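You operate a simulated robot arm through the tools that you are given. There is no shell and no other tool. Be economical: measure what you need, move in short steps, check, and stop when the job is done.

Carry out the task below with a simulated two-armed robot. There is one attempt and no reset: what you move stays moved.

## Task
Take the purple cloth from the top of the side bench and lay it out flat on the top of the repair bench.

Only the result counts: the job must be done as asked and must still hold three seconds after the hand-in. Knocking over, shifting, dropping, spilling or breaking anything else fails it. Flat cloth is picked up by pressing the open fingertips on it (5 to 10 N) and closing them slowly along it; thin cloth reads only 2 to 8 mm in the jaws.

## Robot
Two 7-joint arms with two-finger parallel grippers on one trunk, on a base that drives. Base frame: it is fixed to the floor where the robot stands at the start and does not move with it; the origin is under the middle of the robot, x ahead of it, y to its left, z up. Lengths are in mm, angles in degrees, forces in N, time in s.
The left shoulder is at the start at [70, 163, 1170], the right one opposite. Places, roughly: top of the repair bench [600, 700, 900]. Payload 3.43 kg a hand.
The tool frame of a hand sits at the grasp point between the pads (the TCP): z along the fingers, y along the line on which they close. The tips reach 34 mm beyond it. The gripper opens to 128 mm. The fingers are 24 mm wide and 12 mm thick; the gripper's body (48 by 130 mm) begins 96 mm behind the TCP.
Orientation is that of the tool frame in the base frame, as [roll, pitch, yaw] about the fixed x, y, z axes, in that order (R = Rz(yaw) Ry(pitch) Rx(roll)). With the fingers straight down and closing along the base's y, the tool's x points along the base's -x, its y along +y and its z along -z.

## Interface
- The arms move only by the tool servo_tool. It takes "left_increments", "right_increments" or both (then of equal length, played together; a hand with none holds still); each is a list of rows, each a list of 7 numbers: the shift along the tool's x, y, z in mm, then the turn, a rotation vector about the tool's x, y, z in degrees, then the gripper command, from -1 (fully open) to 1 (shut), values between in proportion. In form: [[dx, dy, dz, rx, ry, rz, jaw], ...]. A call has 1 to 20 rows; each row shifts and turns the commanded pose from where the row before left it, along the tool's axes as they then stand. Each row takes 0.2 s and may step no farther than 50 mm and 8.6 degrees from the row before; otherwise, or with a gripper value out of range, the whole call is refused. Where a pose cannot be reached the arm comes as near as it can. A force on the tool above 40 N (or 10 N above the force at the start of the call, whichever is more), or a blocked arm, ends the call early, and 0.2 s more pass. Each finger travels about 153 mm/s and halts on what it meets, pressing with about 30 N; the grip force reading is that of the motor and also rises with nothing between the fingers. The clock runs only during rows and for 0.2 s after the last one: add rows that do not move to give the fingers time. It gives the time, the measured TCP pose, the force on the tool (base axes), the opening and the grip force at its end, in the units of the frame above (readings bear some noise), with the torque about the TCP (base axes, N m) and any sound that the robot's microphone picked up.
- Cameras (640 x 400 px; columns grow to the right, rows downward): "scene" is now at [138.4, 4.1, 1398.2]; the picture's right is [0.05, -1.00, 0.00], its down [-0.58, -0.03, -0.82] and it looks along [0.81, 0.04, -0.58] (base axes); focal length 214 px, centre (320, 200). "left" rides on the left gripper at [76, 11, -160] in its tool frame; the picture's right is [-0.15, 0.99, 0.00], its down [-0.88, -0.13, -0.46] and it looks along [-0.45, -0.07, 0.89] (tool axes); focal length 234 px, centre (320, 200). "right" rides on the right gripper at [76, -11, -160] in its tool frame; the picture's right is [0.15, 0.99, 0.00], its down [-0.88, 0.13, -0.46] and it looks along [-0.45, 0.07, 0.89] (tool axes); focal length 234 px, centre (320, 200). There is no depth. A picture from a camera that has moved, and an enlarged one, comes with that camera's place and axes in the base frame and with its lens.
- camera(camera): a new picture of that camera. It takes no simulated time.
- slide_trunk(by): slides the trunk up (or, below 0, down) by that many mm; the arms and the scene camera ride with it, the base frame stays. It gives what a move gives, with no picture.
- base_move(legs): drives the robot by 1 to 6 legs, each [ahead, left, turn to the left] in mm, mm and degrees, along the robot's own axes; the way and the turn of a leg run together, so that a leg with both is an arc; at most 1500 mm and 180 degrees a leg. The arms and the cameras ride along, it lands a little off, and it stops where it bumps. It gives what a move gives.
- aim_head(pan, tilt): turns the head with the scene camera to pan (to the left, within 86 degrees either way) and tilt (down, from -29 to 69), counted from straight ahead of the robot. It gives what a move gives.
- close_up(camera, box): a new picture of the part [left, top, right, bottom] of that camera's present view, enlarged. It takes no simulated time.
- close_job(): hands the job in; it is judged then, once.

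Go step by step. Nothing tells you exact positions but the pictures and the camera data: compare them with the known pose of the tool, close in by small moves and look again before you grip or let go. The budget is 120 turns and 100 pictures, counting those below and the enlarged ones. Unless the task says otherwise, let go and move clear before handing in, and close with one line.

The tools are called after "Call:" as name(argument=value, ...) on one line, values as JSON. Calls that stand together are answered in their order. servo_tool: Moves the arms, as the interface text tells. Its arguments: {"type":"object","properties":{"left_increments":{"type":"array"},"right_increments":{"type":"array"}},"required":[]} The other tools are called the same way: slide_trunk (by) slides the trunk up or down; base_move (legs) drives the base; aim_head (pan, tilt) turns the head that bears the scene camera; camera (camera) takes a picture; close_up (camera, box) takes an enlarged picture of a part of a camera's view; close_job () hands the job in.

At the start:

```text
time_s: 0.0
left_position: [519.3, 534.0, 1200.6]
left_orientation: [180.0, 0.0, 179.9]
left_force: [0.5, 0.4, -1.1]
left_torque: [-0.02, 0.01, 0.02]
left_grip_width: 128.3
left_grasp_force: 0.0
right_position: [570.9, 65.6, 1181.7]
right_orientation: [179.9, 0.0, 180.0]
right_force: [0.0, -0.2, -0.6]
right_torque: [-0.03, 0.01, 0.03]
right_grip_width: 128.0
right_grasp_force: 0.0
trunk travel left (down, up): [-650.0, 290.0]
robot x, y, heading: [-1.8, -0.5, 0.1]
head pan, tilt: [2.6, 35.3]
```

scene: 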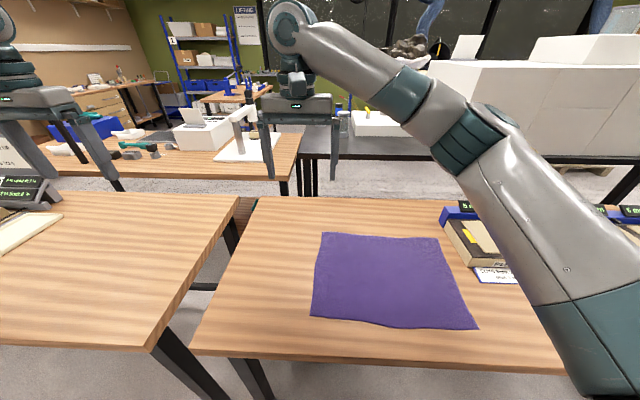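
right: 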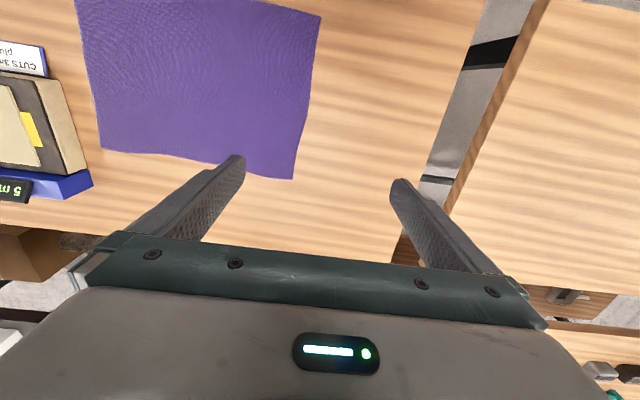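
left: 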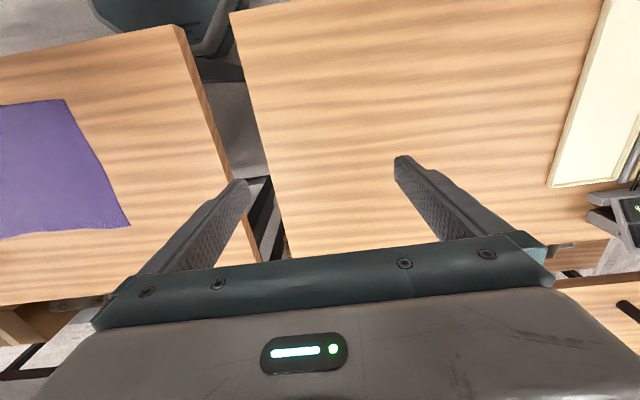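

The purple cloth lies on the bench ahead, and the repair bench is to the left with a few things at its far left. I'll take aimed views to measure both.

Call:
aim_head(pan=50, tilt=40)

Call:
camera(camera="scene")

Call:
aim_head(pan=-10, tilt=50)

Call:
camera(camera="scene")

```text
time_s: 1.1
left_position: [519.3, 533.8, 1198.5]
left_orientation: [180.0, 0.0, -179.9]
left_force: [-1.4, -0.4, 0.2]
left_torque: [-0.02, -0.02, -0.02]
left_grip_width: 128.0
left_grasp_force: 0.0
right_position: [570.6, 66.3, 1183.9]
right_orientation: [-179.9, -0.1, 180.0]
right_force: [-0.8, 0.2, 0.3]
right_torque: [0.0, -0.04, 0.02]
right_grip_width: 127.9
right_grasp_force: 0.1
trunk travel left (down, up): [-650.0, 290.0]
robot x, y, heading: [-2.4, 2.3, -0.2]
head pan, tilt: [50.0, 40.0]
```

```text
96 pictures are left
camera scene: at [105.4, 65.2, 1391.1], right [0.77, -0.64, 0.0], down [-0.41, -0.49, -0.77], along [0.49, 0.59, -0.64], focal length 214 px, centre (320, 200)
```

scene: 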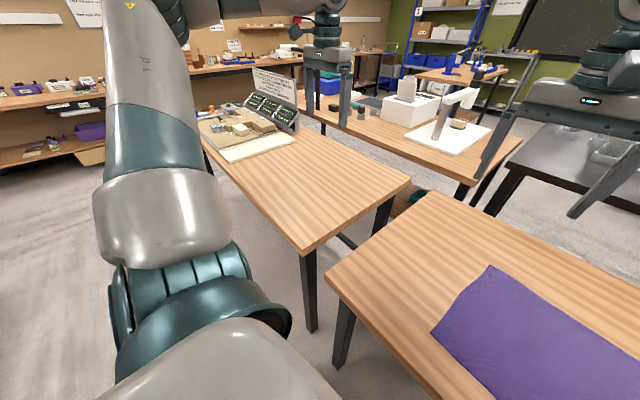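

```text
time_s: 2.5
left_position: [519.0, 534.1, 1200.1]
left_orientation: [-179.9, 0.0, 180.0]
left_force: [0.2, 0.4, 0.6]
left_torque: [-0.01, -0.01, -0.05]
left_grip_width: 128.2
left_grasp_force: 0.0
right_position: [569.6, 65.5, 1182.5]
right_orientation: [-180.0, 0.0, -179.9]
right_force: [-0.8, -0.1, -0.3]
right_torque: [-0.02, 0.04, -0.01]
right_grip_width: 128.0
right_grasp_force: 0.1
trunk travel left (down, up): [-650.0, 290.0]
robot x, y, heading: [1.9, 2.7, -0.1]
head pan, tilt: [-10.0, 50.0]
```

```text
95 pictures are left
camera scene: at [126.5, -13.2, 1377.0], right [-0.17, -0.98, 0.0], down [-0.75, 0.13, -0.64], along [0.63, -0.11, -0.77], focal length 214 px, centre (320, 200)
```

scene: 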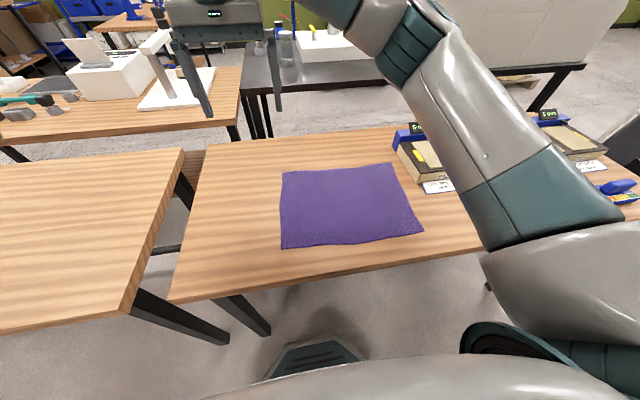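

The cloth's near edge is at about x 415, from y 45 to -385, and the repair bench has free space from about y 390 to 960. I'll drive right to centre on the cloth, then lower the hands above the near corners.

Call:
base_move(legs=[[0, -165, 0]])

Call:
camera(camera="scene")

```text
time_s: 3.9
left_position: [518.5, 371.7, 1198.8]
left_orientation: [-179.8, 0.0, -180.0]
left_force: [0.2, 0.3, -0.2]
left_torque: [0.0, -0.02, -0.02]
left_grip_width: 128.0
left_grasp_force: 0.0
right_position: [571.0, -96.9, 1182.7]
right_orientation: [-179.8, -0.1, 180.0]
right_force: [0.3, 0.6, -0.1]
right_torque: [0.01, 0.02, -0.01]
right_grip_width: 128.0
right_grasp_force: 0.0
trunk travel left (down, up): [-650.0, 290.0]
robot x, y, heading: [0.4, -162.0, -0.0]
head pan, tilt: [-10.0, 50.0]
```

```text
94 pictures are left
camera scene: at [126.6, -175.6, 1376.9], right [-0.17, -0.98, 0.0], down [-0.75, 0.13, -0.64], along [0.63, -0.11, -0.77], focal length 214 px, centre (320, 200)
```

scene: 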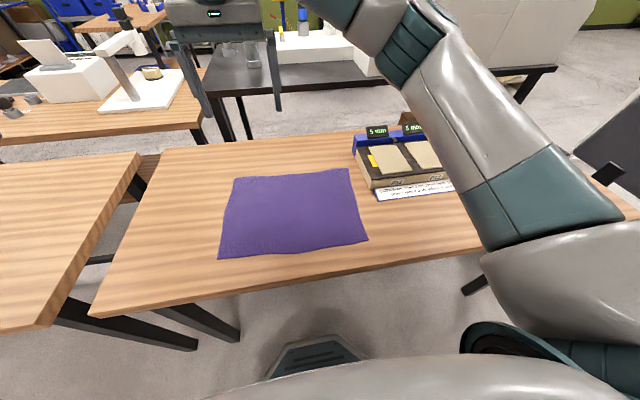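

Comparing pictures from the two base positions gives the side bench at z about 852 and the repair bench at about 905. The cloth is about 400 by 300 mm. I'll move both hands above the near corners.

Call:
servo_tool(left_increments=[[9, -36.7, 20, 0, 0, 0, 0.2], [9, -36.7, 20, 0, 0, 0, 0.2], [9, -36.7, 20, 0, 0, 0, 0.2], [9, -36.7, 20, 0, 0, 0, 0.2], [9, -36.7, 20, 0, 0, 0, 0.2], [9, -36.7, 20, 0, 0, 0, 0.2], [9, -36.7, 20, 0, 0, 0, 0.2], [9, -36.7, 20, 0, 0, 0, 0.2], [9, -36.7, 20, 0, 0, 0, 0.2], [9, -36.7, 20, 0, 0, 0, 0.2], [0, 0, 0, 0, 0, 0, 0.2], [0, 0, 0, 0, 0, 0, 0.2]], right_increments=[[15.6, -22.5, 18.3, 0, 0, 0, 0.2], [15.6, -22.5, 18.3, 0, 0, 0, 0.2], [15.6, -22.5, 18.3, 0, 0, 0, 0.2], [15.6, -22.5, 18.3, 0, 0, 0, 0.2], [15.6, -22.5, 18.3, 0, 0, 0, 0.2], [15.6, -22.5, 18.3, 0, 0, 0, 0.2], [15.6, -22.5, 18.3, 0, 0, 0, 0.2], [15.6, -22.5, 18.3, 0, 0, 0, 0.2], [15.6, -22.5, 18.3, 0, 0, 0, 0.2], [15.6, -22.5, 18.3, 0, 0, 0, 0.2], [0, 0, 0, 0, 0, 0, 0.2], [0, 0, 0, 0, 0, 0, 0.2]])

Call:
camera(camera="left")

Call:
camera(camera="right")

Call:
camera(camera="scene")

```text
time_s: 6.5
left_position: [432.1, 3.5, 1001.5]
left_orientation: [-179.9, 0.1, -179.9]
left_force: [-0.3, 0.5, 0.1]
left_torque: [-0.02, 0.03, 0.02]
left_grip_width: 51.2
left_grasp_force: 0.0
right_position: [416.8, -319.7, 1000.2]
right_orientation: [-180.0, 0.0, -179.9]
right_force: [-0.2, -0.5, 0.6]
right_torque: [0.02, 0.02, 0.01]
right_grip_width: 50.8
right_grasp_force: 0.1
trunk travel left (down, up): [-650.0, 290.0]
robot x, y, heading: [-1.2, -164.9, 0.3]
head pan, tilt: [-10.0, 50.0]
```

```text
93 pictures are left
camera left: at [356.7, 14.5, 1161.2], right [0.15, 0.99, 0.0], down [0.88, -0.13, 0.46], along [0.45, -0.07, -0.89], focal length 234 px, centre (320, 200)
```

left: 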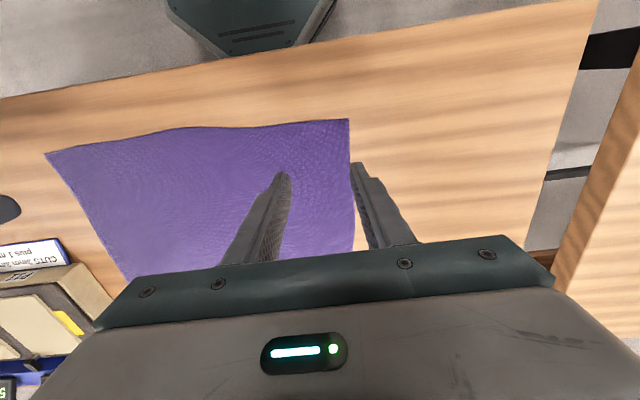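

```text
92 pictures are left
camera right: at [340.7, -332.6, 1159.8], right [-0.15, 0.99, 0.0], down [0.88, 0.13, 0.46], along [0.45, 0.07, -0.89], focal length 234 px, centre (320, 200)
```

right: 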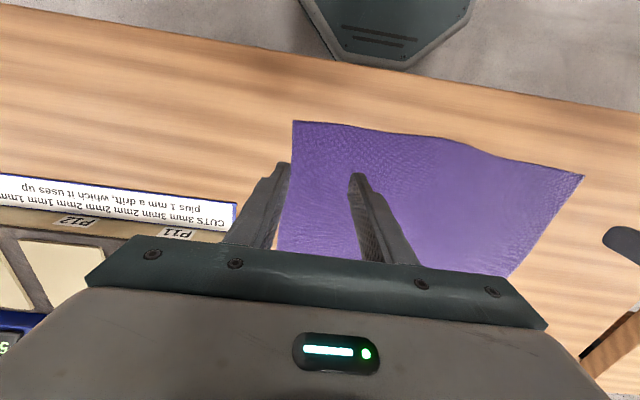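

```text
91 pictures are left
camera scene: at [126.8, -177.4, 1376.9], right [-0.17, -0.98, 0.0], down [-0.75, 0.13, -0.64], along [0.63, -0.11, -0.77], focal length 214 px, centre (320, 200)
```

scene: 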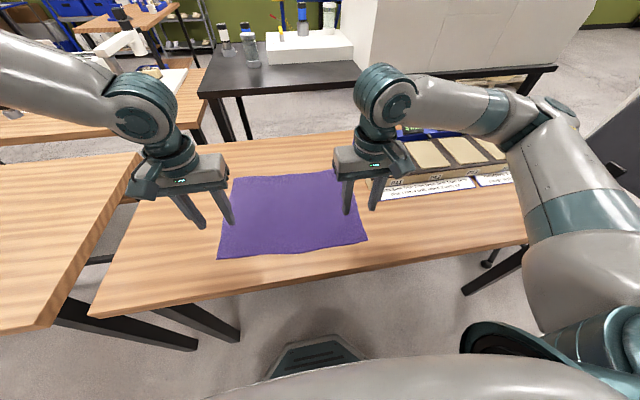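

Both hands sit correctly over the corners. I'll lower them to just above the cloth.

Call:
servo_tool(left_increments=[[0, 0, 30, 0, 0, 0, 0.2], [0, 0, 30, 0, 0, 0, 0.2], [0, 0, 30, 0, 0, 0, 0.2], [0, 0, 0, 0, 0, 0, 0.2], [0, 0, 0, 0, 0, 0, 0.2]], right_increments=[[0, 0, 30, 0, 0, 0, 0.2], [0, 0, 30, 0, 0, 0, 0.2], [0, 0, 30, 0, 0, 0, 0.2], [0, 0, 0, 0, 0, 0, 0.2], [0, 0, 0, 0, 0, 0, 0.2]])

Call:
camera(camera="left")

Call:
camera(camera="right")

```text
time_s: 7.7
left_position: [430.6, 5.8, 909.3]
left_orientation: [180.0, 0.0, 180.0]
left_force: [-1.2, -0.2, 0.3]
left_torque: [-0.01, 0.0, 0.01]
left_grip_width: 51.3
left_grasp_force: 0.0
right_position: [415.0, -325.1, 910.9]
right_orientation: [-180.0, 0.0, -180.0]
right_force: [-0.1, 0.4, 0.6]
right_torque: [0.02, 0.02, 0.04]
right_grip_width: 51.2
right_grasp_force: 0.1
trunk travel left (down, up): [-650.0, 290.0]
robot x, y, heading: [-1.7, -165.0, -0.0]
head pan, tilt: [-10.0, 50.0]
```

```text
90 pictures are left
camera left: at [355.5, 16.5, 1069.8], right [0.15, 0.99, 0.0], down [0.88, -0.13, 0.46], along [0.45, -0.07, -0.89], focal length 234 px, centre (320, 200)
```

left: 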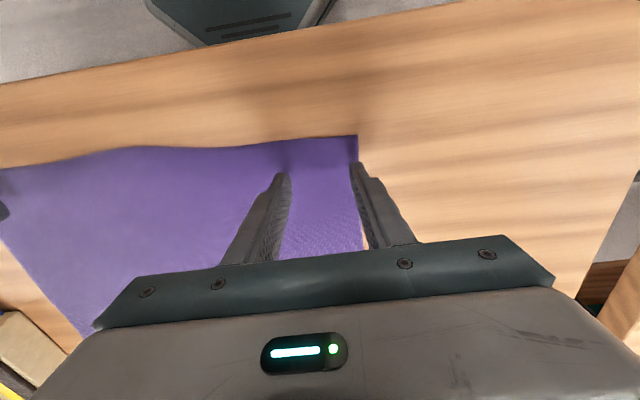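

```text
89 pictures are left
camera right: at [338.5, -337.2, 1072.3], right [-0.15, 0.99, 0.0], down [0.88, 0.13, 0.46], along [0.45, 0.07, -0.89], focal length 234 px, centre (320, 200)
```

right: 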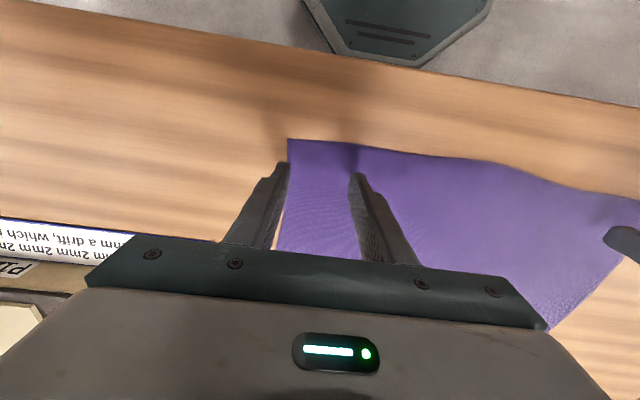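

I'll shift both hands 10 mm inward, then ease down until they touch.

Call:
servo_tool(left_increments=[[0, -10, 5, 0, 0, 0, 0.2], [0, 0, 8, 0, 0, 0, 0.2], [0, 0, 4, 0, 0, 0, 0.2], [0, 0, 4, 0, 0, 0, 0.2], [0, 0, 0, 0, 0, 0, 0.2], [0, 0, 0, 0, 0, 0, 0.2]], right_increments=[[0, 10, 5, 0, 0, 0, 0.2], [0, 0, 8, 0, 0, 0, 0.2], [0, 0, 4, 0, 0, 0, 0.2], [0, 0, 4, 0, 0, 0, 0.2], [0, 0, 0, 0, 0, 0, 0.2], [0, 0, 0, 0, 0, 0, 0.2]])

```text
time_s: 8.8
left_position: [428.6, -3.1, 894.3]
left_orientation: [-179.7, 0.6, 180.0]
left_force: [-1.9, 0.2, 20.3]
left_torque: [0.65, 0.24, 0.06]
left_grip_width: 50.7
left_grasp_force: 0.2
left hand out of reach, approached as far as the arm can: row 4
right_position: [414.3, -313.7, 895.9]
right_orientation: [179.7, 0.8, -179.9]
right_force: [-1.2, -1.8, 22.6]
right_torque: [-0.6, 0.27, -0.05]
right_grip_width: 51.2
right_grasp_force: 0.2
trunk travel left (down, up): [-650.0, 290.0]
robot x, y, heading: [-1.5, -161.9, -0.3]
head pan, tilt: [-10.0, 50.0]
stopped in row 5 (right hand): the force on the tool passed its limit (the readings are from after the stop); the commanded pose is now the measured one
```

Both hands are in contact at about 20 N, so the surface is near z 861. I'll ease up a little to reach 5–10 N.

Call:
servo_tool(left_increments=[[0, 0, -1, 0, 0, 0, 0.2], [0, 0, 0, 0, 0, 0, 0.2]], right_increments=[[0, 0, -1, 0, 0, 0, 0.2], [0, 0, 0, 0, 0, 0, 0.2]])

```text
time_s: 9.4
left_position: [428.3, -2.6, 895.6]
left_orientation: [-179.7, 0.7, 179.9]
left_force: [3.0, -1.2, 12.3]
left_torque: [0.36, -0.01, -0.09]
left_grip_width: 50.2
left_grasp_force: 0.1
right_position: [413.5, -313.5, 894.8]
right_orientation: [179.9, 0.7, -180.0]
right_force: [-7.0, -0.7, 36.3]
right_torque: [-0.78, 0.54, -0.11]
right_grip_width: 51.1
right_grasp_force: 0.5
trunk travel left (down, up): [-650.0, 290.0]
robot x, y, heading: [2.4, -161.2, 0.1]
head pan, tilt: [-10.0, 50.0]
```

Call:
servo_tool(left_increments=[[0, 0, -0.5, 0, 0, 0, 0.2], [0, 0, 0, 0, 0, 0, 0.2]], right_increments=[[0, 0, -2.5, 0, 0, 0, 0.2], [0, 0, 0, 0, 0, 0, 0.2]])

```text
time_s: 10.1
left_position: [428.2, -2.9, 895.7]
left_orientation: [-179.7, 0.4, -180.0]
left_force: [-4.8, -1.6, 32.5]
left_torque: [1.0, 0.41, 0.17]
left_grip_width: 50.5
left_grasp_force: 0.1
right_position: [413.1, -313.9, 895.5]
right_orientation: [179.9, 0.5, 180.0]
right_force: [0.7, 0.0, -0.1]
right_torque: [0.03, -0.01, 0.03]
right_grip_width: 51.5
right_grasp_force: 0.2
trunk travel left (down, up): [-650.0, 290.0]
robot x, y, heading: [1.5, -163.7, -0.2]
head pan, tilt: [-10.0, 50.0]
```

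Call:
servo_tool(left_increments=[[0, 0, -1.5, 0, 0, 0, 0.2], [0, 0, 0, 0, 0, 0, 0.2], [0, 0, 0, 0, 0, 0, 0.2]], right_increments=[[0, 0, 1, 0, 0, 0, 0.2], [0, 0, 0, 0, 0, 0, 0.2], [0, 0, 0, 0, 0, 0, 0.2]])

```text
time_s: 10.8
left_position: [429.0, -2.8, 896.2]
left_orientation: [-179.7, 0.4, 179.9]
left_force: [-3.4, -1.0, 13.0]
left_torque: [0.32, 0.19, 0.11]
left_grip_width: 50.3
left_grasp_force: 0.1
right_position: [414.4, -313.2, 895.2]
right_orientation: [179.9, 0.6, 180.0]
right_force: [-2.4, -1.8, 10.8]
right_torque: [-0.28, 0.13, -0.05]
right_grip_width: 51.2
right_grasp_force: 0.0
trunk travel left (down, up): [-650.0, 290.0]
robot x, y, heading: [0.7, -166.4, 0.1]
head pan, tilt: [-10.0, 50.0]
```

Both hands are now close to 10 N. I'll close them slowly along the cloth.

Call:
servo_tool(left_increments=[[0, 0, -0.3, 0, 0, 0, 0.27], [0, 0, 0, 0, 0, 0, 0.34], [0, 0, 0, 0, 0, 0, 0.41], [0, 0, 0, 0, 0, 0, 0.48], [0, 0, 0, 0, 0, 0, 0.55], [0, 0, 0, 0, 0, 0, 0.62], [0, 0, 0, 0, 0, 0, 0.69], [0, 0, 0, 0, 0, 0, 0.76], [0, 0, 0, 0, 0, 0, 0.83], [0, 0, 0, 0, 0, 0, 0.9], [0, 0, 0, 0, 0, 0, 0.96], [0, 0, 0, 0, 0, 0, 1], [0, 0, 0, 0, 0, 0, 1], [0, 0, 0, 0, 0, 0, 1]], right_increments=[[0, 0, 0, 0, 0, 0, 0.27], [0, 0, 0, 0, 0, 0, 0.34], [0, 0, 0, 0, 0, 0, 0.41], [0, 0, 0, 0, 0, 0, 0.48], [0, 0, 0, 0, 0, 0, 0.55], [0, 0, 0, 0, 0, 0, 0.62], [0, 0, 0, 0, 0, 0, 0.69], [0, 0, 0, 0, 0, 0, 0.76], [0, 0, 0, 0, 0, 0, 0.83], [0, 0, 0, 0, 0, 0, 0.9], [0, 0, 0, 0, 0, 0, 0.96], [0, 0, 0, 0, 0, 0, 1], [0, 0, 0, 0, 0, 0, 1], [0, 0, 0, 0, 0, 0, 1]])

Call:
camera(camera="left")

Call:
camera(camera="right")

```text
time_s: 13.8
left_position: [429.7, -2.1, 895.1]
left_orientation: [-179.6, 0.4, -180.0]
left_force: [-0.8, -0.5, 5.8]
left_torque: [0.03, 0.03, 0.0]
left_grip_width: 0.2
left_grasp_force: 30.0
right_position: [414.7, -312.6, 894.5]
right_orientation: [180.0, 0.5, 179.9]
right_force: [1.0, 3.5, 18.0]
right_torque: [0.08, 0.1, 0.03]
right_grip_width: 2.2
right_grasp_force: 29.9
trunk travel left (down, up): [-650.0, 290.0]
robot x, y, heading: [1.2, -164.9, 0.2]
head pan, tilt: [-10.0, 50.0]
```

```text
88 pictures are left
camera left: at [353.4, 10.7, 1054.3], right [0.15, 0.99, -0.01], down [0.88, -0.13, 0.46], along [0.46, -0.07, -0.89], focal length 234 px, centre (320, 200)
```

left: 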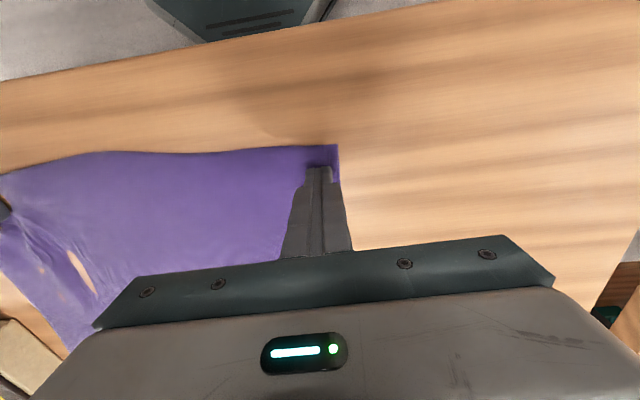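

```text
87 pictures are left
camera right: at [337.2, -324.7, 1055.1], right [-0.15, 0.99, 0.0], down [0.88, 0.13, 0.46], along [0.46, 0.07, -0.89], focal length 234 px, centre (320, 200)
```

right: 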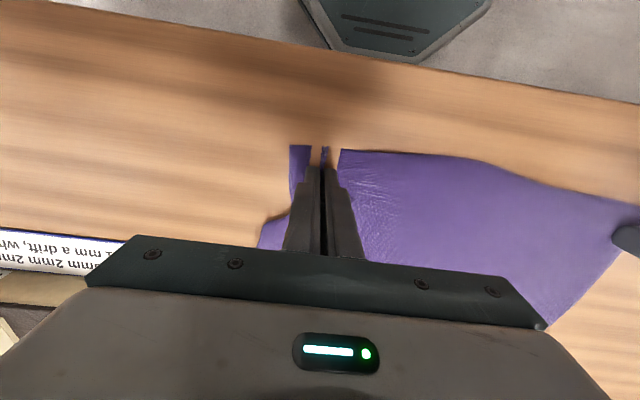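

The right hand holds a fold at 2.2 mm, but the left slid and closed empty. The left corner is now at about [405, 18], so I'll lift, reopen, shift inward and press again with the left hand only.

Call:
servo_tool(left_increments=[[0, 0, -12, 0, 0, 0, 1], [0, -16, 0, 0, 0, 0, 0.3], [0, 0, 0, 0, 0, 0, 0.3], [0, 0, 6, 0, 0, 0, 0.3], [0, 0, 4, 0, 0, 0, 0.3], [0, 0, 0, 0, 0, 0, 0.3], [0, 0, 0, 0, 0, 0, 0.3]])

Call:
camera(camera="left")

```text
time_s: 15.4
left_position: [430.0, -8.8, 904.2]
left_orientation: [-179.6, 0.4, -180.0]
left_force: [0.8, 0.7, -1.5]
left_torque: [0.02, 0.0, 0.01]
left_grip_width: 45.0
left_grasp_force: 0.1
left hand out of reach, approached as far as the arm can: row 2, 4
right_position: [415.2, -311.8, 895.4]
right_orientation: [179.9, 0.5, 180.0]
right_force: [-1.5, 0.8, 21.5]
right_torque: [0.01, 0.14, -0.03]
right_grip_width: 1.9
right_grasp_force: 30.2
trunk travel left (down, up): [-650.0, 290.0]
robot x, y, heading: [-1.8, -166.2, 0.1]
head pan, tilt: [-10.0, 50.0]
```

```text
86 pictures are left
camera left: at [353.5, 4.2, 1062.2], right [0.15, 0.99, -0.01], down [0.88, -0.13, 0.46], along [0.46, -0.07, -0.89], focal length 234 px, centre (320, 200)
```

left: 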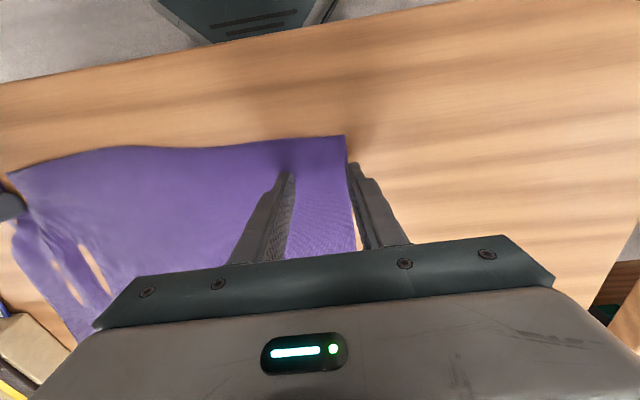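

The left arm is near a limit of its reach there. I'll release, raise both hands, back the base off 100 mm for better reach, and grip both corners again.

Call:
servo_tool(left_increments=[[0, 0, -5, 0, 0, 0, 0.3], [0, 0, -15, 0, 0, 0, 0.3], [0, 0, -20, 0, 0, 0, 0.3], [0, 0, -20, 0, 0, 0, 0.3]], right_increments=[[0, 0, 0, 0, 0, 0, 0.3], [0, 0, 0, 0, 0, 0, 0.3], [0, 0, -30, 0, 0, 0, 0.3], [0, 0, -30, 0, 0, 0, 0.3]])

Call:
base_move(legs=[[-110, 0, 0]])

Call:
camera(camera="scene")

Call:
camera(camera="left")

Call:
camera(camera="right")

```text
time_s: 16.4
left_position: [429.3, -10.0, 962.9]
left_orientation: [-179.7, 0.3, -180.0]
left_force: [0.0, 0.6, -0.4]
left_torque: [0.0, -0.02, 0.01]
left_grip_width: 44.8
left_grasp_force: 0.0
right_position: [415.7, -313.9, 956.5]
right_orientation: [179.9, 0.4, 180.0]
right_force: [-0.3, 0.1, -0.6]
right_torque: [0.0, -0.02, -0.01]
right_grip_width: 44.9
right_grasp_force: 0.2
trunk travel left (down, up): [-650.0, 290.0]
robot x, y, heading: [-4.1, -163.4, 0.1]
head pan, tilt: [-10.0, 50.0]
```

```text
time_s: 17.6
left_position: [321.0, -10.5, 961.6]
left_orientation: [-179.7, 0.3, -179.9]
left_force: [-0.3, -0.1, 0.0]
left_torque: [0.02, 0.0, 0.02]
left_grip_width: 44.8
left_grasp_force: 0.0
right_position: [309.4, -314.0, 955.0]
right_orientation: [180.0, 0.4, 179.9]
right_force: [-0.3, 0.1, -0.2]
right_torque: [0.0, 0.03, 0.0]
right_grip_width: 44.8
right_grasp_force: 0.1
trunk travel left (down, up): [-650.0, 290.0]
robot x, y, heading: [-108.6, -163.6, 0.1]
head pan, tilt: [-10.0, 50.0]
```

```text
85 pictures are left
camera scene: at [17.4, -177.3, 1376.9], right [-0.17, -0.99, 0.0], down [-0.75, 0.13, -0.64], along [0.63, -0.11, -0.77], focal length 214 px, centre (320, 200)
```

scene: 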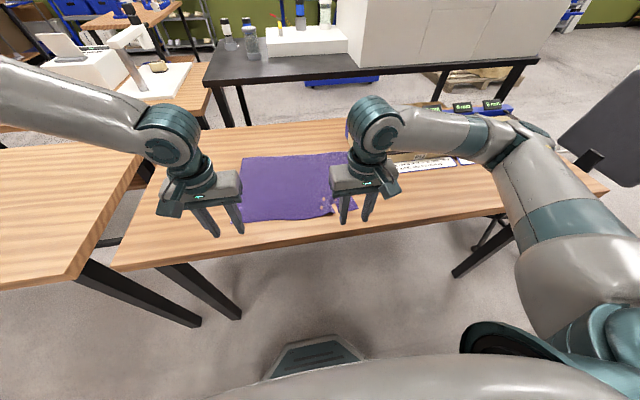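

```text
84 pictures are left
camera left: at [245.5, 1.4, 1120.7], right [0.15, 0.99, 0.0], down [0.88, -0.13, 0.46], along [0.46, -0.07, -0.89], focal length 234 px, centre (320, 200)
```

left: 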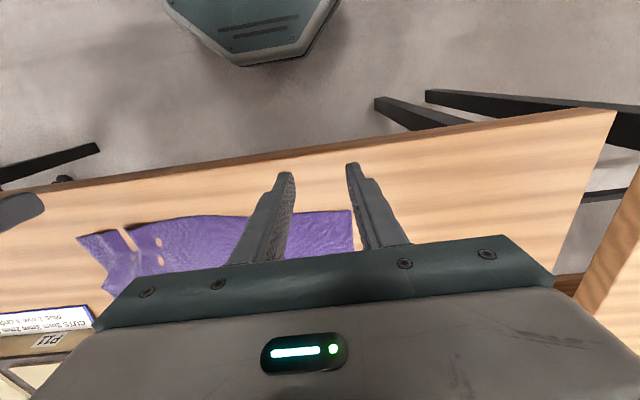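

```text
83 pictures are left
camera right: at [231.0, -326.0, 1115.6], right [-0.15, 0.99, 0.0], down [0.88, 0.13, 0.46], along [0.46, 0.07, -0.89], focal length 234 px, centre (320, 200)
```

right: 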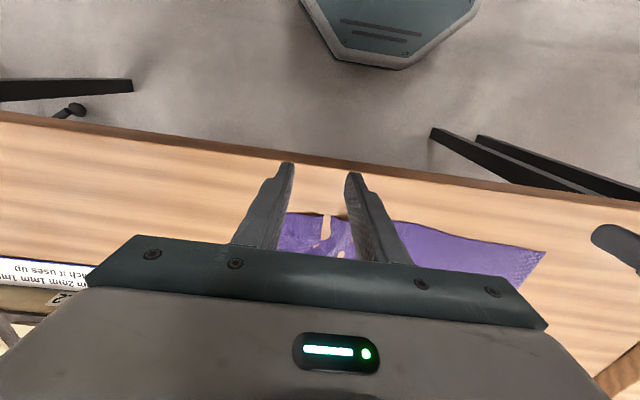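

The reach is better now. I'll bring both hands forward over the corners again and lower the left one first.

Call:
servo_tool(left_increments=[[-35, -1, 0, 0, 0, 0, 0.3], [-35, -1, 0, 0, 0, 0, 0.3], [-34, 0, 0, 0, 0, 0, 0.3], [0, 0, 30, 0, 0, 0, 0.3], [0, 0, 25, 0, 0, 0, 0.3], [0, 0, 6, 0, 0, 0, 0.3], [0, 0, 3, 0, 0, 0, 0.3], [0, 0, 0, 0, 0, 0, 0.3]], right_increments=[[-35, -1, 0, 0, 0, 0, 0.3], [-35, -1, 0, 0, 0, 0, 0.3], [-34, 0, 0, 0, 0, 0, 0.3], [0, 0, 0, 0, 0, 0, 0.3], [0, 0, 0, 0, 0, 0, 0.3], [0, 0, 0, 0, 0, 0, 0.3], [0, 0, 0, 0, 0, 0, 0.3], [0, 0, 0, 0, 0, 0, 0.3]])

Call:
camera(camera="left")

```text
time_s: 19.4
left_position: [419.3, 7.8, 908.0]
left_orientation: [-179.6, 0.2, -179.8]
left_force: [-0.5, -0.2, 0.2]
left_torque: [-0.02, 0.0, 0.02]
left_grip_width: 44.7
left_grasp_force: 0.1
left hand out of reach, approached as far as the arm can: row 4, 5, 7
right_position: [414.8, -315.8, 956.1]
right_orientation: [179.9, 0.4, 179.9]
right_force: [0.3, 0.0, 0.6]
right_torque: [0.0, 0.05, -0.02]
right_grip_width: 44.4
right_grasp_force: 0.1
trunk travel left (down, up): [-650.0, 290.0]
robot x, y, heading: [-110.7, -163.7, -0.1]
head pan, tilt: [-10.0, 50.0]
```

```text
82 pictures are left
camera left: at [343.1, 21.3, 1066.3], right [0.15, 0.99, -0.01], down [0.88, -0.13, 0.46], along [0.46, -0.07, -0.89], focal length 234 px, centre (320, 200)
```

left: 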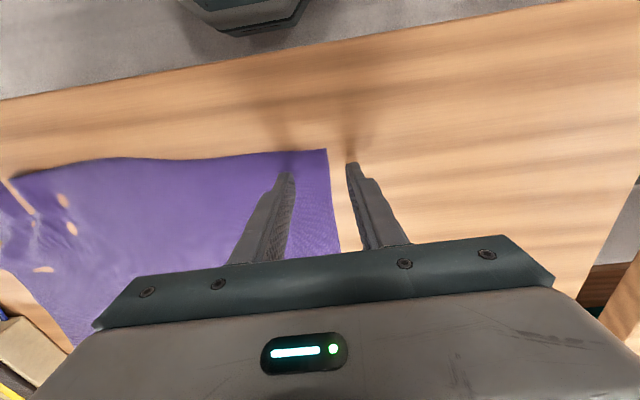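

The left arm still falls short inward, probably from a wrist joint limit. I'll try turning its tool clockwise by 24°.

Call:
servo_tool(left_increments=[[0, 0, -10, 0, 0, 8, 0.3], [0, 0, -5, 0, 0, 8, 0.3], [0, 0, 0, 0, 0, 8, 0.3], [0, -10, 0, 0, 0, 0, 0.3], [-5, -10, 0, 0, 0, 0, 0.3], [0, 0, 5, 0, 0, 0, 0.3], [0, 0, 0, 0, 0, 0, 0.3]])

Call:
camera(camera="left")

Call:
camera(camera="scene")

```text
time_s: 21.0
left_position: [411.4, -1.6, 923.7]
left_orientation: [-179.8, 0.4, 156.0]
left_force: [-0.9, -0.5, -0.9]
left_torque: [-0.02, 0.02, 0.0]
left_grip_width: 44.9
left_grasp_force: 0.1
left hand out of reach, approached as far as the arm can: row 5
right_position: [414.6, -315.8, 955.9]
right_orientation: [180.0, 0.4, -179.9]
right_force: [-0.8, 0.6, -0.3]
right_torque: [0.02, 0.02, -0.03]
right_grip_width: 44.9
right_grasp_force: 0.1
trunk travel left (down, up): [-650.0, 290.0]
robot x, y, heading: [-109.1, -164.6, -0.2]
head pan, tilt: [-10.0, 50.0]
```

```text
81 pictures are left
camera left: at [346.2, 40.0, 1082.1], right [0.54, 0.84, 0.0], down [0.75, -0.47, 0.46], along [0.39, -0.25, -0.89], focal length 234 px, centre (320, 200)
```

left: 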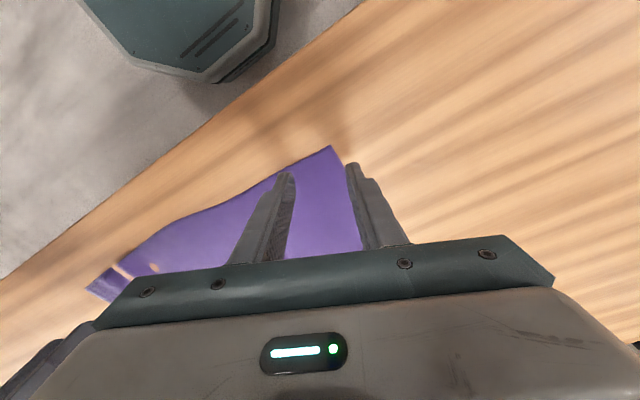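

```text
80 pictures are left
camera scene: at [17.4, -177.3, 1377.0], right [-0.17, -0.99, 0.0], down [-0.75, 0.13, -0.64], along [0.63, -0.11, -0.77], focal length 214 px, centre (320, 200)
```

scene: 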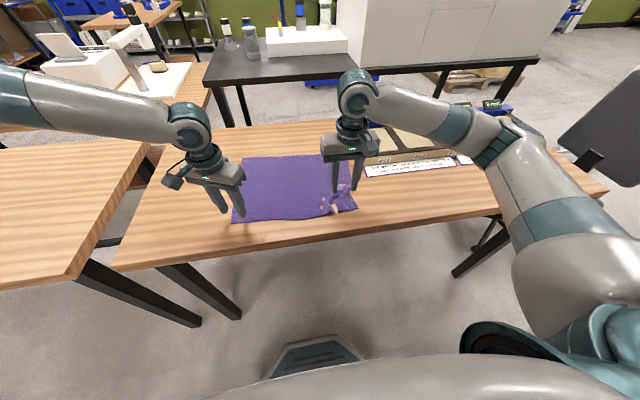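

The left arm dislikes reaching inward, while the right arm started well across the middle. I'll shift the base 100 mm further right so the left hand works wider.

Call:
base_move(legs=[[0, -100, 0]])

Call:
servo_tool(left_increments=[[0, 0, -10, 0, 0, -8, 0.3], [0, 0, 0, 0, 0, -8, 0.3], [0, 0, 0, 0, 0, -8, 0.3], [-8, 44, 0, 0, 0, 0, 0.3], [-8, 44, 0, 0, 0, 0, 0.3], [0, 0, 0, 0, 0, 0, 0.3]], right_increments=[[0, 35, 0, 0, 0, 0, 0.3], [0, 35, 0, 0, 0, 0, 0.3], [0, 30, 0, 0, 0, 0, 0.3], [0, 0, 0, 0, 0, 0, 0.3], [0, 0, 0, 0, 0, 0, 0.3], [0, 0, 0, 0, 0, 0, 0.3]])

Call:
camera(camera="left")

Call:
camera(camera="right")

```text
time_s: 22.2
left_position: [411.7, -101.0, 923.7]
left_orientation: [-179.8, 0.4, 156.2]
left_force: [0.0, 0.1, 0.0]
left_torque: [0.01, 0.0, -0.01]
left_grip_width: 44.8
left_grasp_force: 0.1
right_position: [415.6, -414.1, 957.1]
right_orientation: [179.9, 0.4, -179.9]
right_force: [0.2, 0.1, 0.6]
right_torque: [0.02, -0.05, 0.02]
right_grip_width: 44.5
right_grasp_force: 0.0
trunk travel left (down, up): [-650.0, 290.0]
robot x, y, heading: [-108.5, -264.8, 0.3]
head pan, tilt: [-10.0, 50.0]
```

```text
time_s: 23.6
left_position: [427.9, -14.0, 933.2]
left_orientation: [-179.5, 0.2, -179.8]
left_force: [-0.3, -0.3, 1.0]
left_torque: [0.01, 0.01, 0.0]
left_grip_width: 44.9
left_grasp_force: 0.1
right_position: [412.4, -315.3, 955.2]
right_orientation: [179.9, 0.4, -179.9]
right_force: [-0.2, 0.4, -0.1]
right_torque: [0.01, -0.02, -0.01]
right_grip_width: 44.7
right_grasp_force: 0.1
trunk travel left (down, up): [-650.0, 290.0]
robot x, y, heading: [-110.1, -260.7, 0.1]
head pan, tilt: [-10.0, 50.0]
```

```text
79 pictures are left
camera left: at [351.3, -2.3, 1091.2], right [0.14, 0.99, -0.01], down [0.88, -0.12, 0.46], along [0.46, -0.07, -0.89], focal length 234 px, centre (320, 200)
```

left: 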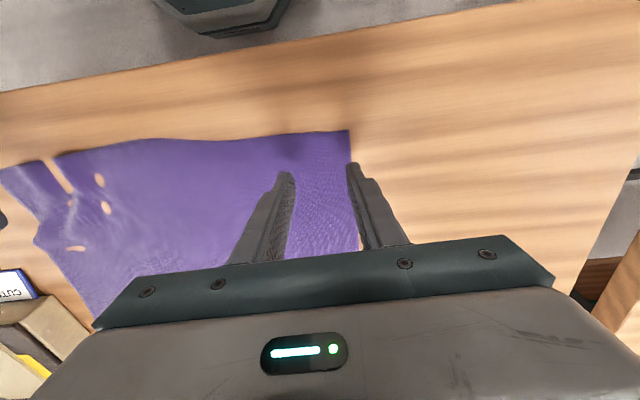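

```text
78 pictures are left
camera right: at [334.7, -327.8, 1116.4], right [-0.15, 0.99, 0.0], down [0.88, 0.13, 0.46], along [0.46, 0.07, -0.89], focal length 234 px, centre (320, 200)
```

right: 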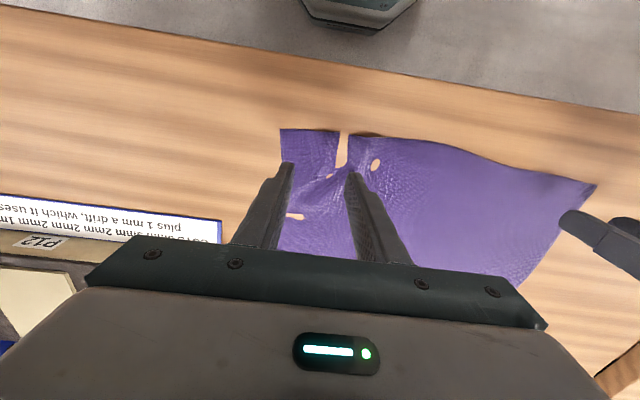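

Both hands now reach. I'll lower the left until it touches.

Call:
servo_tool(left_increments=[[0, -8, 15, 0, 0, 0, 0.25], [0, 0, 15, 0, 0, 0, 0.25], [0, 0, 4, 0, 0, 0, 0.25], [0, 0, 2, 0, 0, 0, 0.25], [0, 0, 0, 0, 0, 0, 0.25], [0, 0, 0, 0, 0, 0, 0.25]])

```text
time_s: 25.0
left_position: [427.7, -22.4, 896.6]
left_orientation: [-179.6, 0.3, -179.8]
left_force: [1.4, 0.2, 0.1]
left_torque: [0.0, -0.03, 0.0]
left_grip_width: 47.8
left_grasp_force: 0.0
right_position: [410.5, -314.7, 956.8]
right_orientation: [179.9, 0.4, -179.9]
right_force: [0.0, -0.1, 0.7]
right_torque: [0.0, 0.01, -0.01]
right_grip_width: 44.7
right_grasp_force: 0.0
trunk travel left (down, up): [-650.0, 290.0]
robot x, y, heading: [-107.9, -268.3, 0.2]
head pan, tilt: [-10.0, 50.0]
```

Call:
servo_tool(left_increments=[[0, 0, 2, 0, 0, 0, 0.25], [0, 0, 0, 0, 0, 0, 0.25], [0, 0, 0, 0, 0, 0, 0.25]])

```text
time_s: 25.8
left_position: [425.2, -21.9, 896.2]
left_orientation: [-179.6, 0.5, -179.9]
left_force: [-1.1, 0.7, 5.2]
left_torque: [0.18, 0.07, 0.01]
left_grip_width: 48.3
left_grasp_force: 0.4
right_position: [411.5, -314.7, 956.7]
right_orientation: [180.0, 0.5, -180.0]
right_force: [0.0, -0.5, -0.4]
right_torque: [-0.01, 0.03, 0.02]
right_grip_width: 44.9
right_grasp_force: 0.0
trunk travel left (down, up): [-650.0, 290.0]
robot x, y, heading: [-107.6, -264.7, 0.3]
head pan, tilt: [-10.0, 50.0]
```

Call:
servo_tool(left_increments=[[0, 0, 0.6, 0.5, 0, 0, 0.25], [0, 0, 0, 0, 0, 0, 0.25], [0, 0, 0, 0, 0, 0, 0.25]])

```text
time_s: 26.6
left_position: [427.6, -22.1, 896.1]
left_orientation: [-179.1, 0.5, -179.8]
left_force: [1.5, 1.3, 17.5]
left_torque: [0.67, 0.05, -0.04]
left_grip_width: 48.7
left_grasp_force: 1.4
right_position: [410.3, -314.5, 957.7]
right_orientation: [179.8, 0.5, -179.9]
right_force: [-0.1, -0.4, -0.9]
right_torque: [-0.01, -0.02, 0.02]
right_grip_width: 44.7
right_grasp_force: 0.0
trunk travel left (down, up): [-650.0, 290.0]
robot x, y, heading: [-112.4, -259.1, 0.3]
head pan, tilt: [-10.0, 50.0]
```

Only the outer finger is bearing, so I'll tilt the hand the other way to seat both fingertips.

Call:
servo_tool(left_increments=[[0, 0, -0.3, -1.1, -0.4, 0, 0.25], [0, 0, 0, 0, 0, 0, 0.25], [0, 0, 0, 0, 0, 0, 0.25]])

```text
time_s: 27.4
left_position: [426.3, -21.6, 895.0]
left_orientation: [179.8, 0.8, -179.8]
left_force: [0.9, -1.1, 14.8]
left_torque: [-0.4, 0.15, 0.03]
left_grip_width: 48.3
left_grasp_force: 0.2
right_position: [411.3, -315.3, 956.2]
right_orientation: [179.8, 0.5, -179.8]
right_force: [0.8, -0.1, -0.4]
right_torque: [0.02, 0.01, 0.01]
right_grip_width: 44.9
right_grasp_force: 0.0
trunk travel left (down, up): [-650.0, 290.0]
robot x, y, heading: [-107.6, -265.7, 0.3]
head pan, tilt: [-10.0, 50.0]
```

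Call:
servo_tool(left_increments=[[0, 0, -0.2, 0.35, 0.6, 0, 0.25], [0, 0, 0, 0, 0, 0, 0.25], [0, 0, 0, 0, 0, 0, 0.25]])

```text
time_s: 28.2
left_position: [426.8, -22.1, 895.7]
left_orientation: [-179.9, 0.2, -179.8]
left_force: [1.6, -1.2, 12.6]
left_torque: [0.27, -0.02, -0.06]
left_grip_width: 47.5
left_grasp_force: 0.0
right_position: [411.1, -314.9, 957.4]
right_orientation: [179.9, 0.5, -179.9]
right_force: [0.4, -0.2, -0.8]
right_torque: [-0.02, -0.01, -0.01]
right_grip_width: 44.8
right_grasp_force: 0.1
trunk travel left (down, up): [-650.0, 290.0]
robot x, y, heading: [-107.1, -263.8, 0.3]
head pan, tilt: [-10.0, 50.0]
```

Both tips are pressing now. I'll close slowly.

Call:
servo_tool(left_increments=[[0, 0, 0, -0.12, 0, 0, 0.25], [0, 0, 0, 0, 0, 0, 0.32], [0, 0, 0, 0, 0, 0, 0.38], [0, 0, 0, 0, 0, 0, 0.44], [0, 0, 0, 0, 0, 0, 0.5], [0, 0, 0, 0, 0, 0, 0.56], [0, 0, 0, 0, 0, 0, 0.62], [0, 0, 0, 0, 0, 0, 0.68], [0, 0, 0, 0, 0, 0, 0.74], [0, 0, 0, 0, 0, 0, 0.8], [0, 0, 0, 0, 0, 0, 0.86], [0, 0, 0, 0, 0, 0, 0.92], [0, 0, 0, 0, 0, 0, 0.98], [0, 0, 0, 0, 0, 0, 1], [0, 0, 0, 0, 0, 0, 1], [0, 0, 0, 0, 0, 0, 1]])

Call:
camera(camera="left")

```text
time_s: 31.6
left_position: [426.0, -22.3, 895.0]
left_orientation: [-180.0, 0.2, -179.9]
left_force: [0.0, 0.2, 9.0]
left_torque: [0.01, 0.07, 0.02]
left_grip_width: 2.2
left_grasp_force: 29.7
right_position: [410.8, -315.3, 957.4]
right_orientation: [179.8, 0.6, -179.9]
right_force: [1.1, -0.7, -0.3]
right_torque: [-0.02, 0.0, 0.0]
right_grip_width: 44.9
right_grasp_force: 0.0
trunk travel left (down, up): [-650.0, 290.0]
robot x, y, heading: [-107.8, -262.1, 0.3]
head pan, tilt: [-10.0, 50.0]
```

```text
77 pictures are left
camera left: at [350.8, -9.9, 1054.5], right [0.14, 0.99, 0.0], down [0.88, -0.13, 0.46], along [0.45, -0.07, -0.89], focal length 234 px, centre (320, 200)
```

left: 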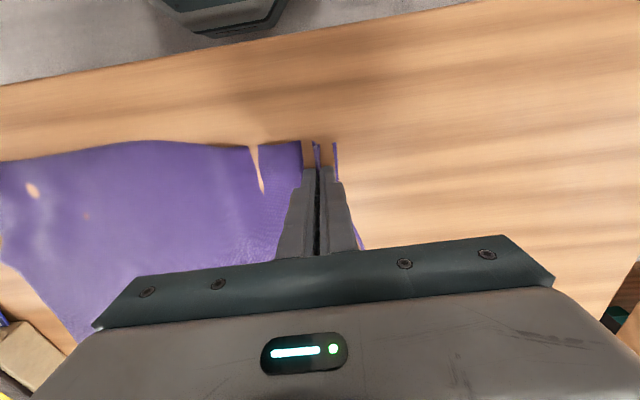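

The left hand has the cloth at 2.2 mm. Now I'll lower the right hand the same way.

Call:
servo_tool(right_increments=[[0, -6, 25, 0, 0.4, 0, 0.25], [0, 0, 25, 0, 0, 0, 0.25], [0, 0, 8, 0, 0, 0, 0.25], [0, 0, 3, 0, 0, 0, 0.25], [0, 0, 0, 0, 0, 0, 0.25], [0, 0, 0, 0, 0, 0, 0.25]])

```text
time_s: 33.0
left_position: [428.0, -21.5, 894.9]
left_orientation: [180.0, 0.1, -179.8]
left_force: [0.0, 1.1, 7.8]
left_torque: [0.02, 0.01, -0.02]
left_grip_width: 1.9
left_grasp_force: 30.7
right_position: [412.5, -321.7, 895.9]
right_orientation: [180.0, 0.0, -179.9]
right_force: [-0.9, -0.5, 2.2]
right_torque: [0.0, 0.02, -0.03]
right_grip_width: 48.0
right_grasp_force: 0.1
trunk travel left (down, up): [-650.0, 290.0]
robot x, y, heading: [-106.9, -265.1, 0.2]
head pan, tilt: [-10.0, 50.0]
```

Call:
servo_tool(right_increments=[[0, 0, 0.8, 0, 0, 0, 0.25], [0, 0, 0, 0, 0, 0, 0.25], [0, 0, 0, 0, 0, 0, 0.25]])

Call:
camera(camera="right")

```text
time_s: 33.8
left_position: [425.9, -20.3, 895.3]
left_orientation: [179.9, 0.3, -179.8]
left_force: [0.8, 1.0, 4.1]
left_torque: [-0.01, -0.05, 0.03]
left_grip_width: 2.2
left_grasp_force: 30.1
right_position: [413.0, -321.5, 895.5]
right_orientation: [180.0, 0.1, -179.8]
right_force: [-0.6, -1.9, 11.6]
right_torque: [-0.33, 0.0, 0.02]
right_grip_width: 48.4
right_grasp_force: 0.7
trunk travel left (down, up): [-650.0, 290.0]
robot x, y, heading: [-107.9, -265.5, 0.3]
head pan, tilt: [-10.0, 50.0]
```

```text
76 pictures are left
camera right: at [336.5, -333.9, 1055.6], right [-0.15, 0.99, 0.0], down [0.88, 0.13, 0.46], along [0.45, 0.07, -0.89], focal length 234 px, centre (320, 200)
```

right: 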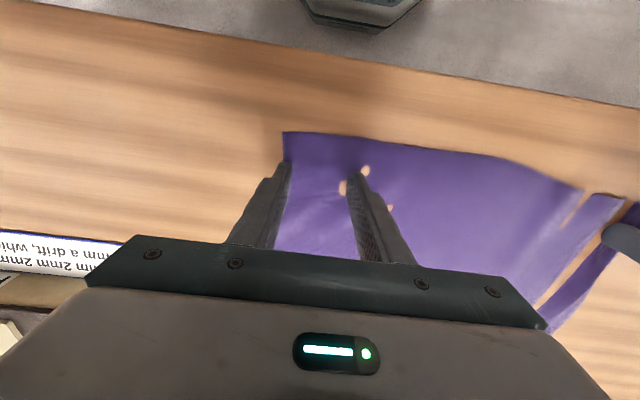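

The outer right finger is at the very edge. I'll lift a little, move in 13 mm, level the hand and press again.

Call:
servo_tool(right_increments=[[0, 0, -6, 0, 0, 0, 0.25], [0, 13, 0, 0.2, 0, 0, 0.25], [0, 0, 0, 0, 0, 0, 0.25], [0, 0, 4, 0, 0, 0, 0.25], [0, 0, 2, 0, 0, 0, 0.25], [0, 0, 0, 0, 0, 0, 0.25], [0, 0, 0, 0, 0, 0, 0.25]])

```text
time_s: 35.4
left_position: [426.9, -20.7, 895.9]
left_orientation: [-179.9, 0.2, -179.8]
left_force: [-0.5, -0.6, 7.7]
left_torque: [0.07, 0.05, -0.02]
left_grip_width: 2.2
left_grasp_force: 29.9
right_position: [412.9, -306.7, 896.3]
right_orientation: [-179.8, 0.2, -179.9]
right_force: [-0.6, 0.9, -0.5]
right_torque: [0.04, 0.0, 0.01]
right_grip_width: 48.0
right_grasp_force: 0.1
trunk travel left (down, up): [-650.0, 290.0]
robot x, y, heading: [-109.7, -263.1, -0.1]
head pan, tilt: [-10.0, 50.0]
```

Call:
servo_tool(right_increments=[[0, 0, 1.5, 0, 0, 0, 0.25], [0, 0, 0, 0, 0, 0, 0.25], [0, 0, 0, 0, 0, 0, 0.25]])

```text
time_s: 36.2
left_position: [426.5, -21.5, 896.5]
left_orientation: [180.0, 0.3, -179.7]
left_force: [0.5, 0.0, 5.4]
left_torque: [0.03, -0.01, -0.02]
left_grip_width: 2.1
left_grasp_force: 29.9
right_position: [413.1, -307.8, 894.6]
right_orientation: [-179.9, 0.1, -179.9]
right_force: [0.4, -1.7, 8.4]
right_torque: [-0.15, 0.04, 0.01]
right_grip_width: 48.3
right_grasp_force: 0.2
trunk travel left (down, up): [-650.0, 290.0]
robot x, y, heading: [-109.0, -264.5, 0.3]
head pan, tilt: [-10.0, 50.0]
```

Call:
servo_tool(right_increments=[[0, 0, 0.2, 0.1, 0, 0, 0.25], [0, 0, 0, 0, 0, 0, 0.32], [0, 0, 0, 0, 0, 0, 0.38], [0, 0, 0, 0, 0, 0, 0.44], [0, 0, 0, 0, 0, 0, 0.5], [0, 0, 0, 0, 0, 0, 0.56], [0, 0, 0, 0, 0, 0, 0.62], [0, 0, 0, 0, 0, 0, 0.68], [0, 0, 0, 0, 0, 0, 0.74], [0, 0, 0, 0, 0, 0, 0.8], [0, 0, 0, 0, 0, 0, 0.86], [0, 0, 0, 0, 0, 0, 0.92], [0, 0, 0, 0, 0, 0, 0.98], [0, 0, 0, 0, 0, 0, 1], [0, 0, 0, 0, 0, 0, 1], [0, 0, 0, 0, 0, 0, 1]])

Call:
camera(camera="right")

Call:
camera(camera="left")

```text
time_s: 39.6
left_position: [425.3, -20.6, 897.1]
left_orientation: [180.0, 0.2, -179.7]
left_force: [0.1, -3.5, 0.6]
left_torque: [-0.14, -0.01, -0.01]
left_grip_width: 2.0
left_grasp_force: 30.1
right_position: [412.7, -306.6, 895.6]
right_orientation: [-179.7, 0.2, -179.9]
right_force: [0.3, 5.7, 27.2]
right_torque: [0.1, 0.12, -0.12]
right_grip_width: 2.3
right_grasp_force: 29.4
trunk travel left (down, up): [-650.0, 290.0]
robot x, y, heading: [-110.3, -267.2, 0.1]
head pan, tilt: [-10.0, 50.0]
```

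```text
75 pictures are left
camera right: at [335.6, -318.4, 1055.5], right [-0.15, 0.99, 0.0], down [0.88, 0.13, 0.46], along [0.45, 0.07, -0.89], focal length 234 px, centre (320, 200)
```

right: 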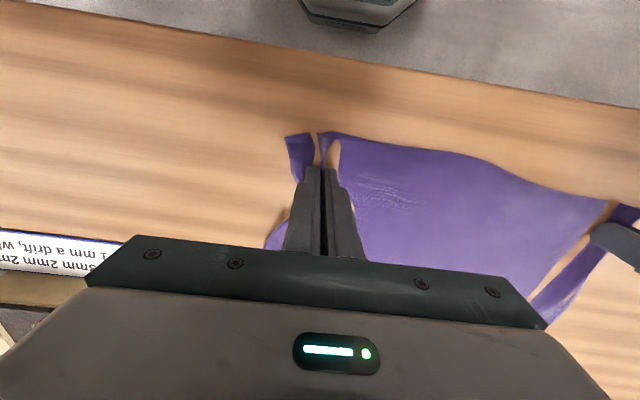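

```text
74 pictures are left
camera left: at [349.6, -9.3, 1054.9], right [0.14, 0.99, 0.0], down [0.88, -0.13, 0.46], along [0.45, -0.07, -0.89], focal length 234 px, centre (320, 200)
```

left: 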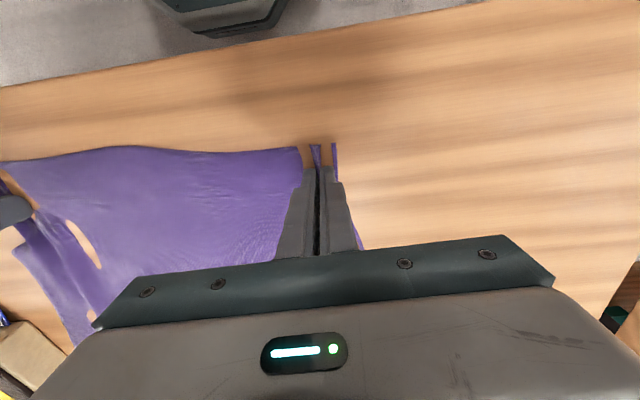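

Both hands hold the cloth. I'll lift slowly while moving slightly forward, then check.

Call:
servo_tool(left_increments=[[-2, 0, -10, 0, 0, 0, 1], [-4, 0, -15, 0, 0, 0, 1], [-8, 0, -20, 0, 0, 0, 1], [-10, 0, -25, 0, 0, 0, 1], [-10, 0, -25, 0, 0, 0, 1], [-10, 0, -25, 0, 0, 0, 1], [0, 0, 0, 0, 0, 0, 1]], right_increments=[[-2, 0, -10, 0, 0, 0, 1], [-4, 0, -15, 0, 0, 0, 1], [-8, 0, -20, 0, 0, 0, 1], [-10, 0, -25, 0, 0, 0, 1], [-10, 0, -25, 0, 0, 0, 1], [-10, 0, -25, 0, 0, 0, 1], [0, 0, 0, 0, 0, 0, 1]])

Call:
camera(camera="scene")

```text
time_s: 41.2
left_position: [473.3, -19.5, 1012.6]
left_orientation: [-180.0, 0.2, -179.8]
left_force: [-1.2, -6.0, -1.0]
left_torque: [-0.21, -0.01, -0.01]
left_grip_width: 1.9
left_grasp_force: 29.9
right_position: [458.1, -306.4, 1015.1]
right_orientation: [-179.8, 0.0, -179.9]
right_force: [1.0, 5.7, 0.6]
right_torque: [0.22, 0.0, -0.04]
right_grip_width: 1.9
right_grasp_force: 29.9
trunk travel left (down, up): [-650.0, 290.0]
robot x, y, heading: [-105.1, -262.1, 0.1]
head pan, tilt: [-10.0, 50.0]
```

```text
73 pictures are left
camera scene: at [17.8, -276.9, 1376.9], right [-0.17, -0.99, 0.0], down [-0.76, 0.13, -0.64], along [0.63, -0.11, -0.77], focal length 214 px, centre (320, 200)
```

scene: 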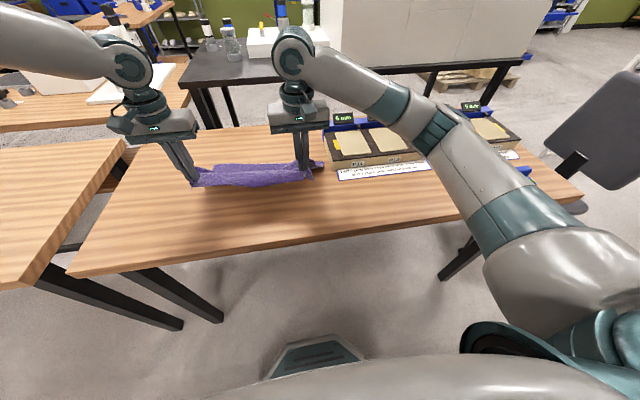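

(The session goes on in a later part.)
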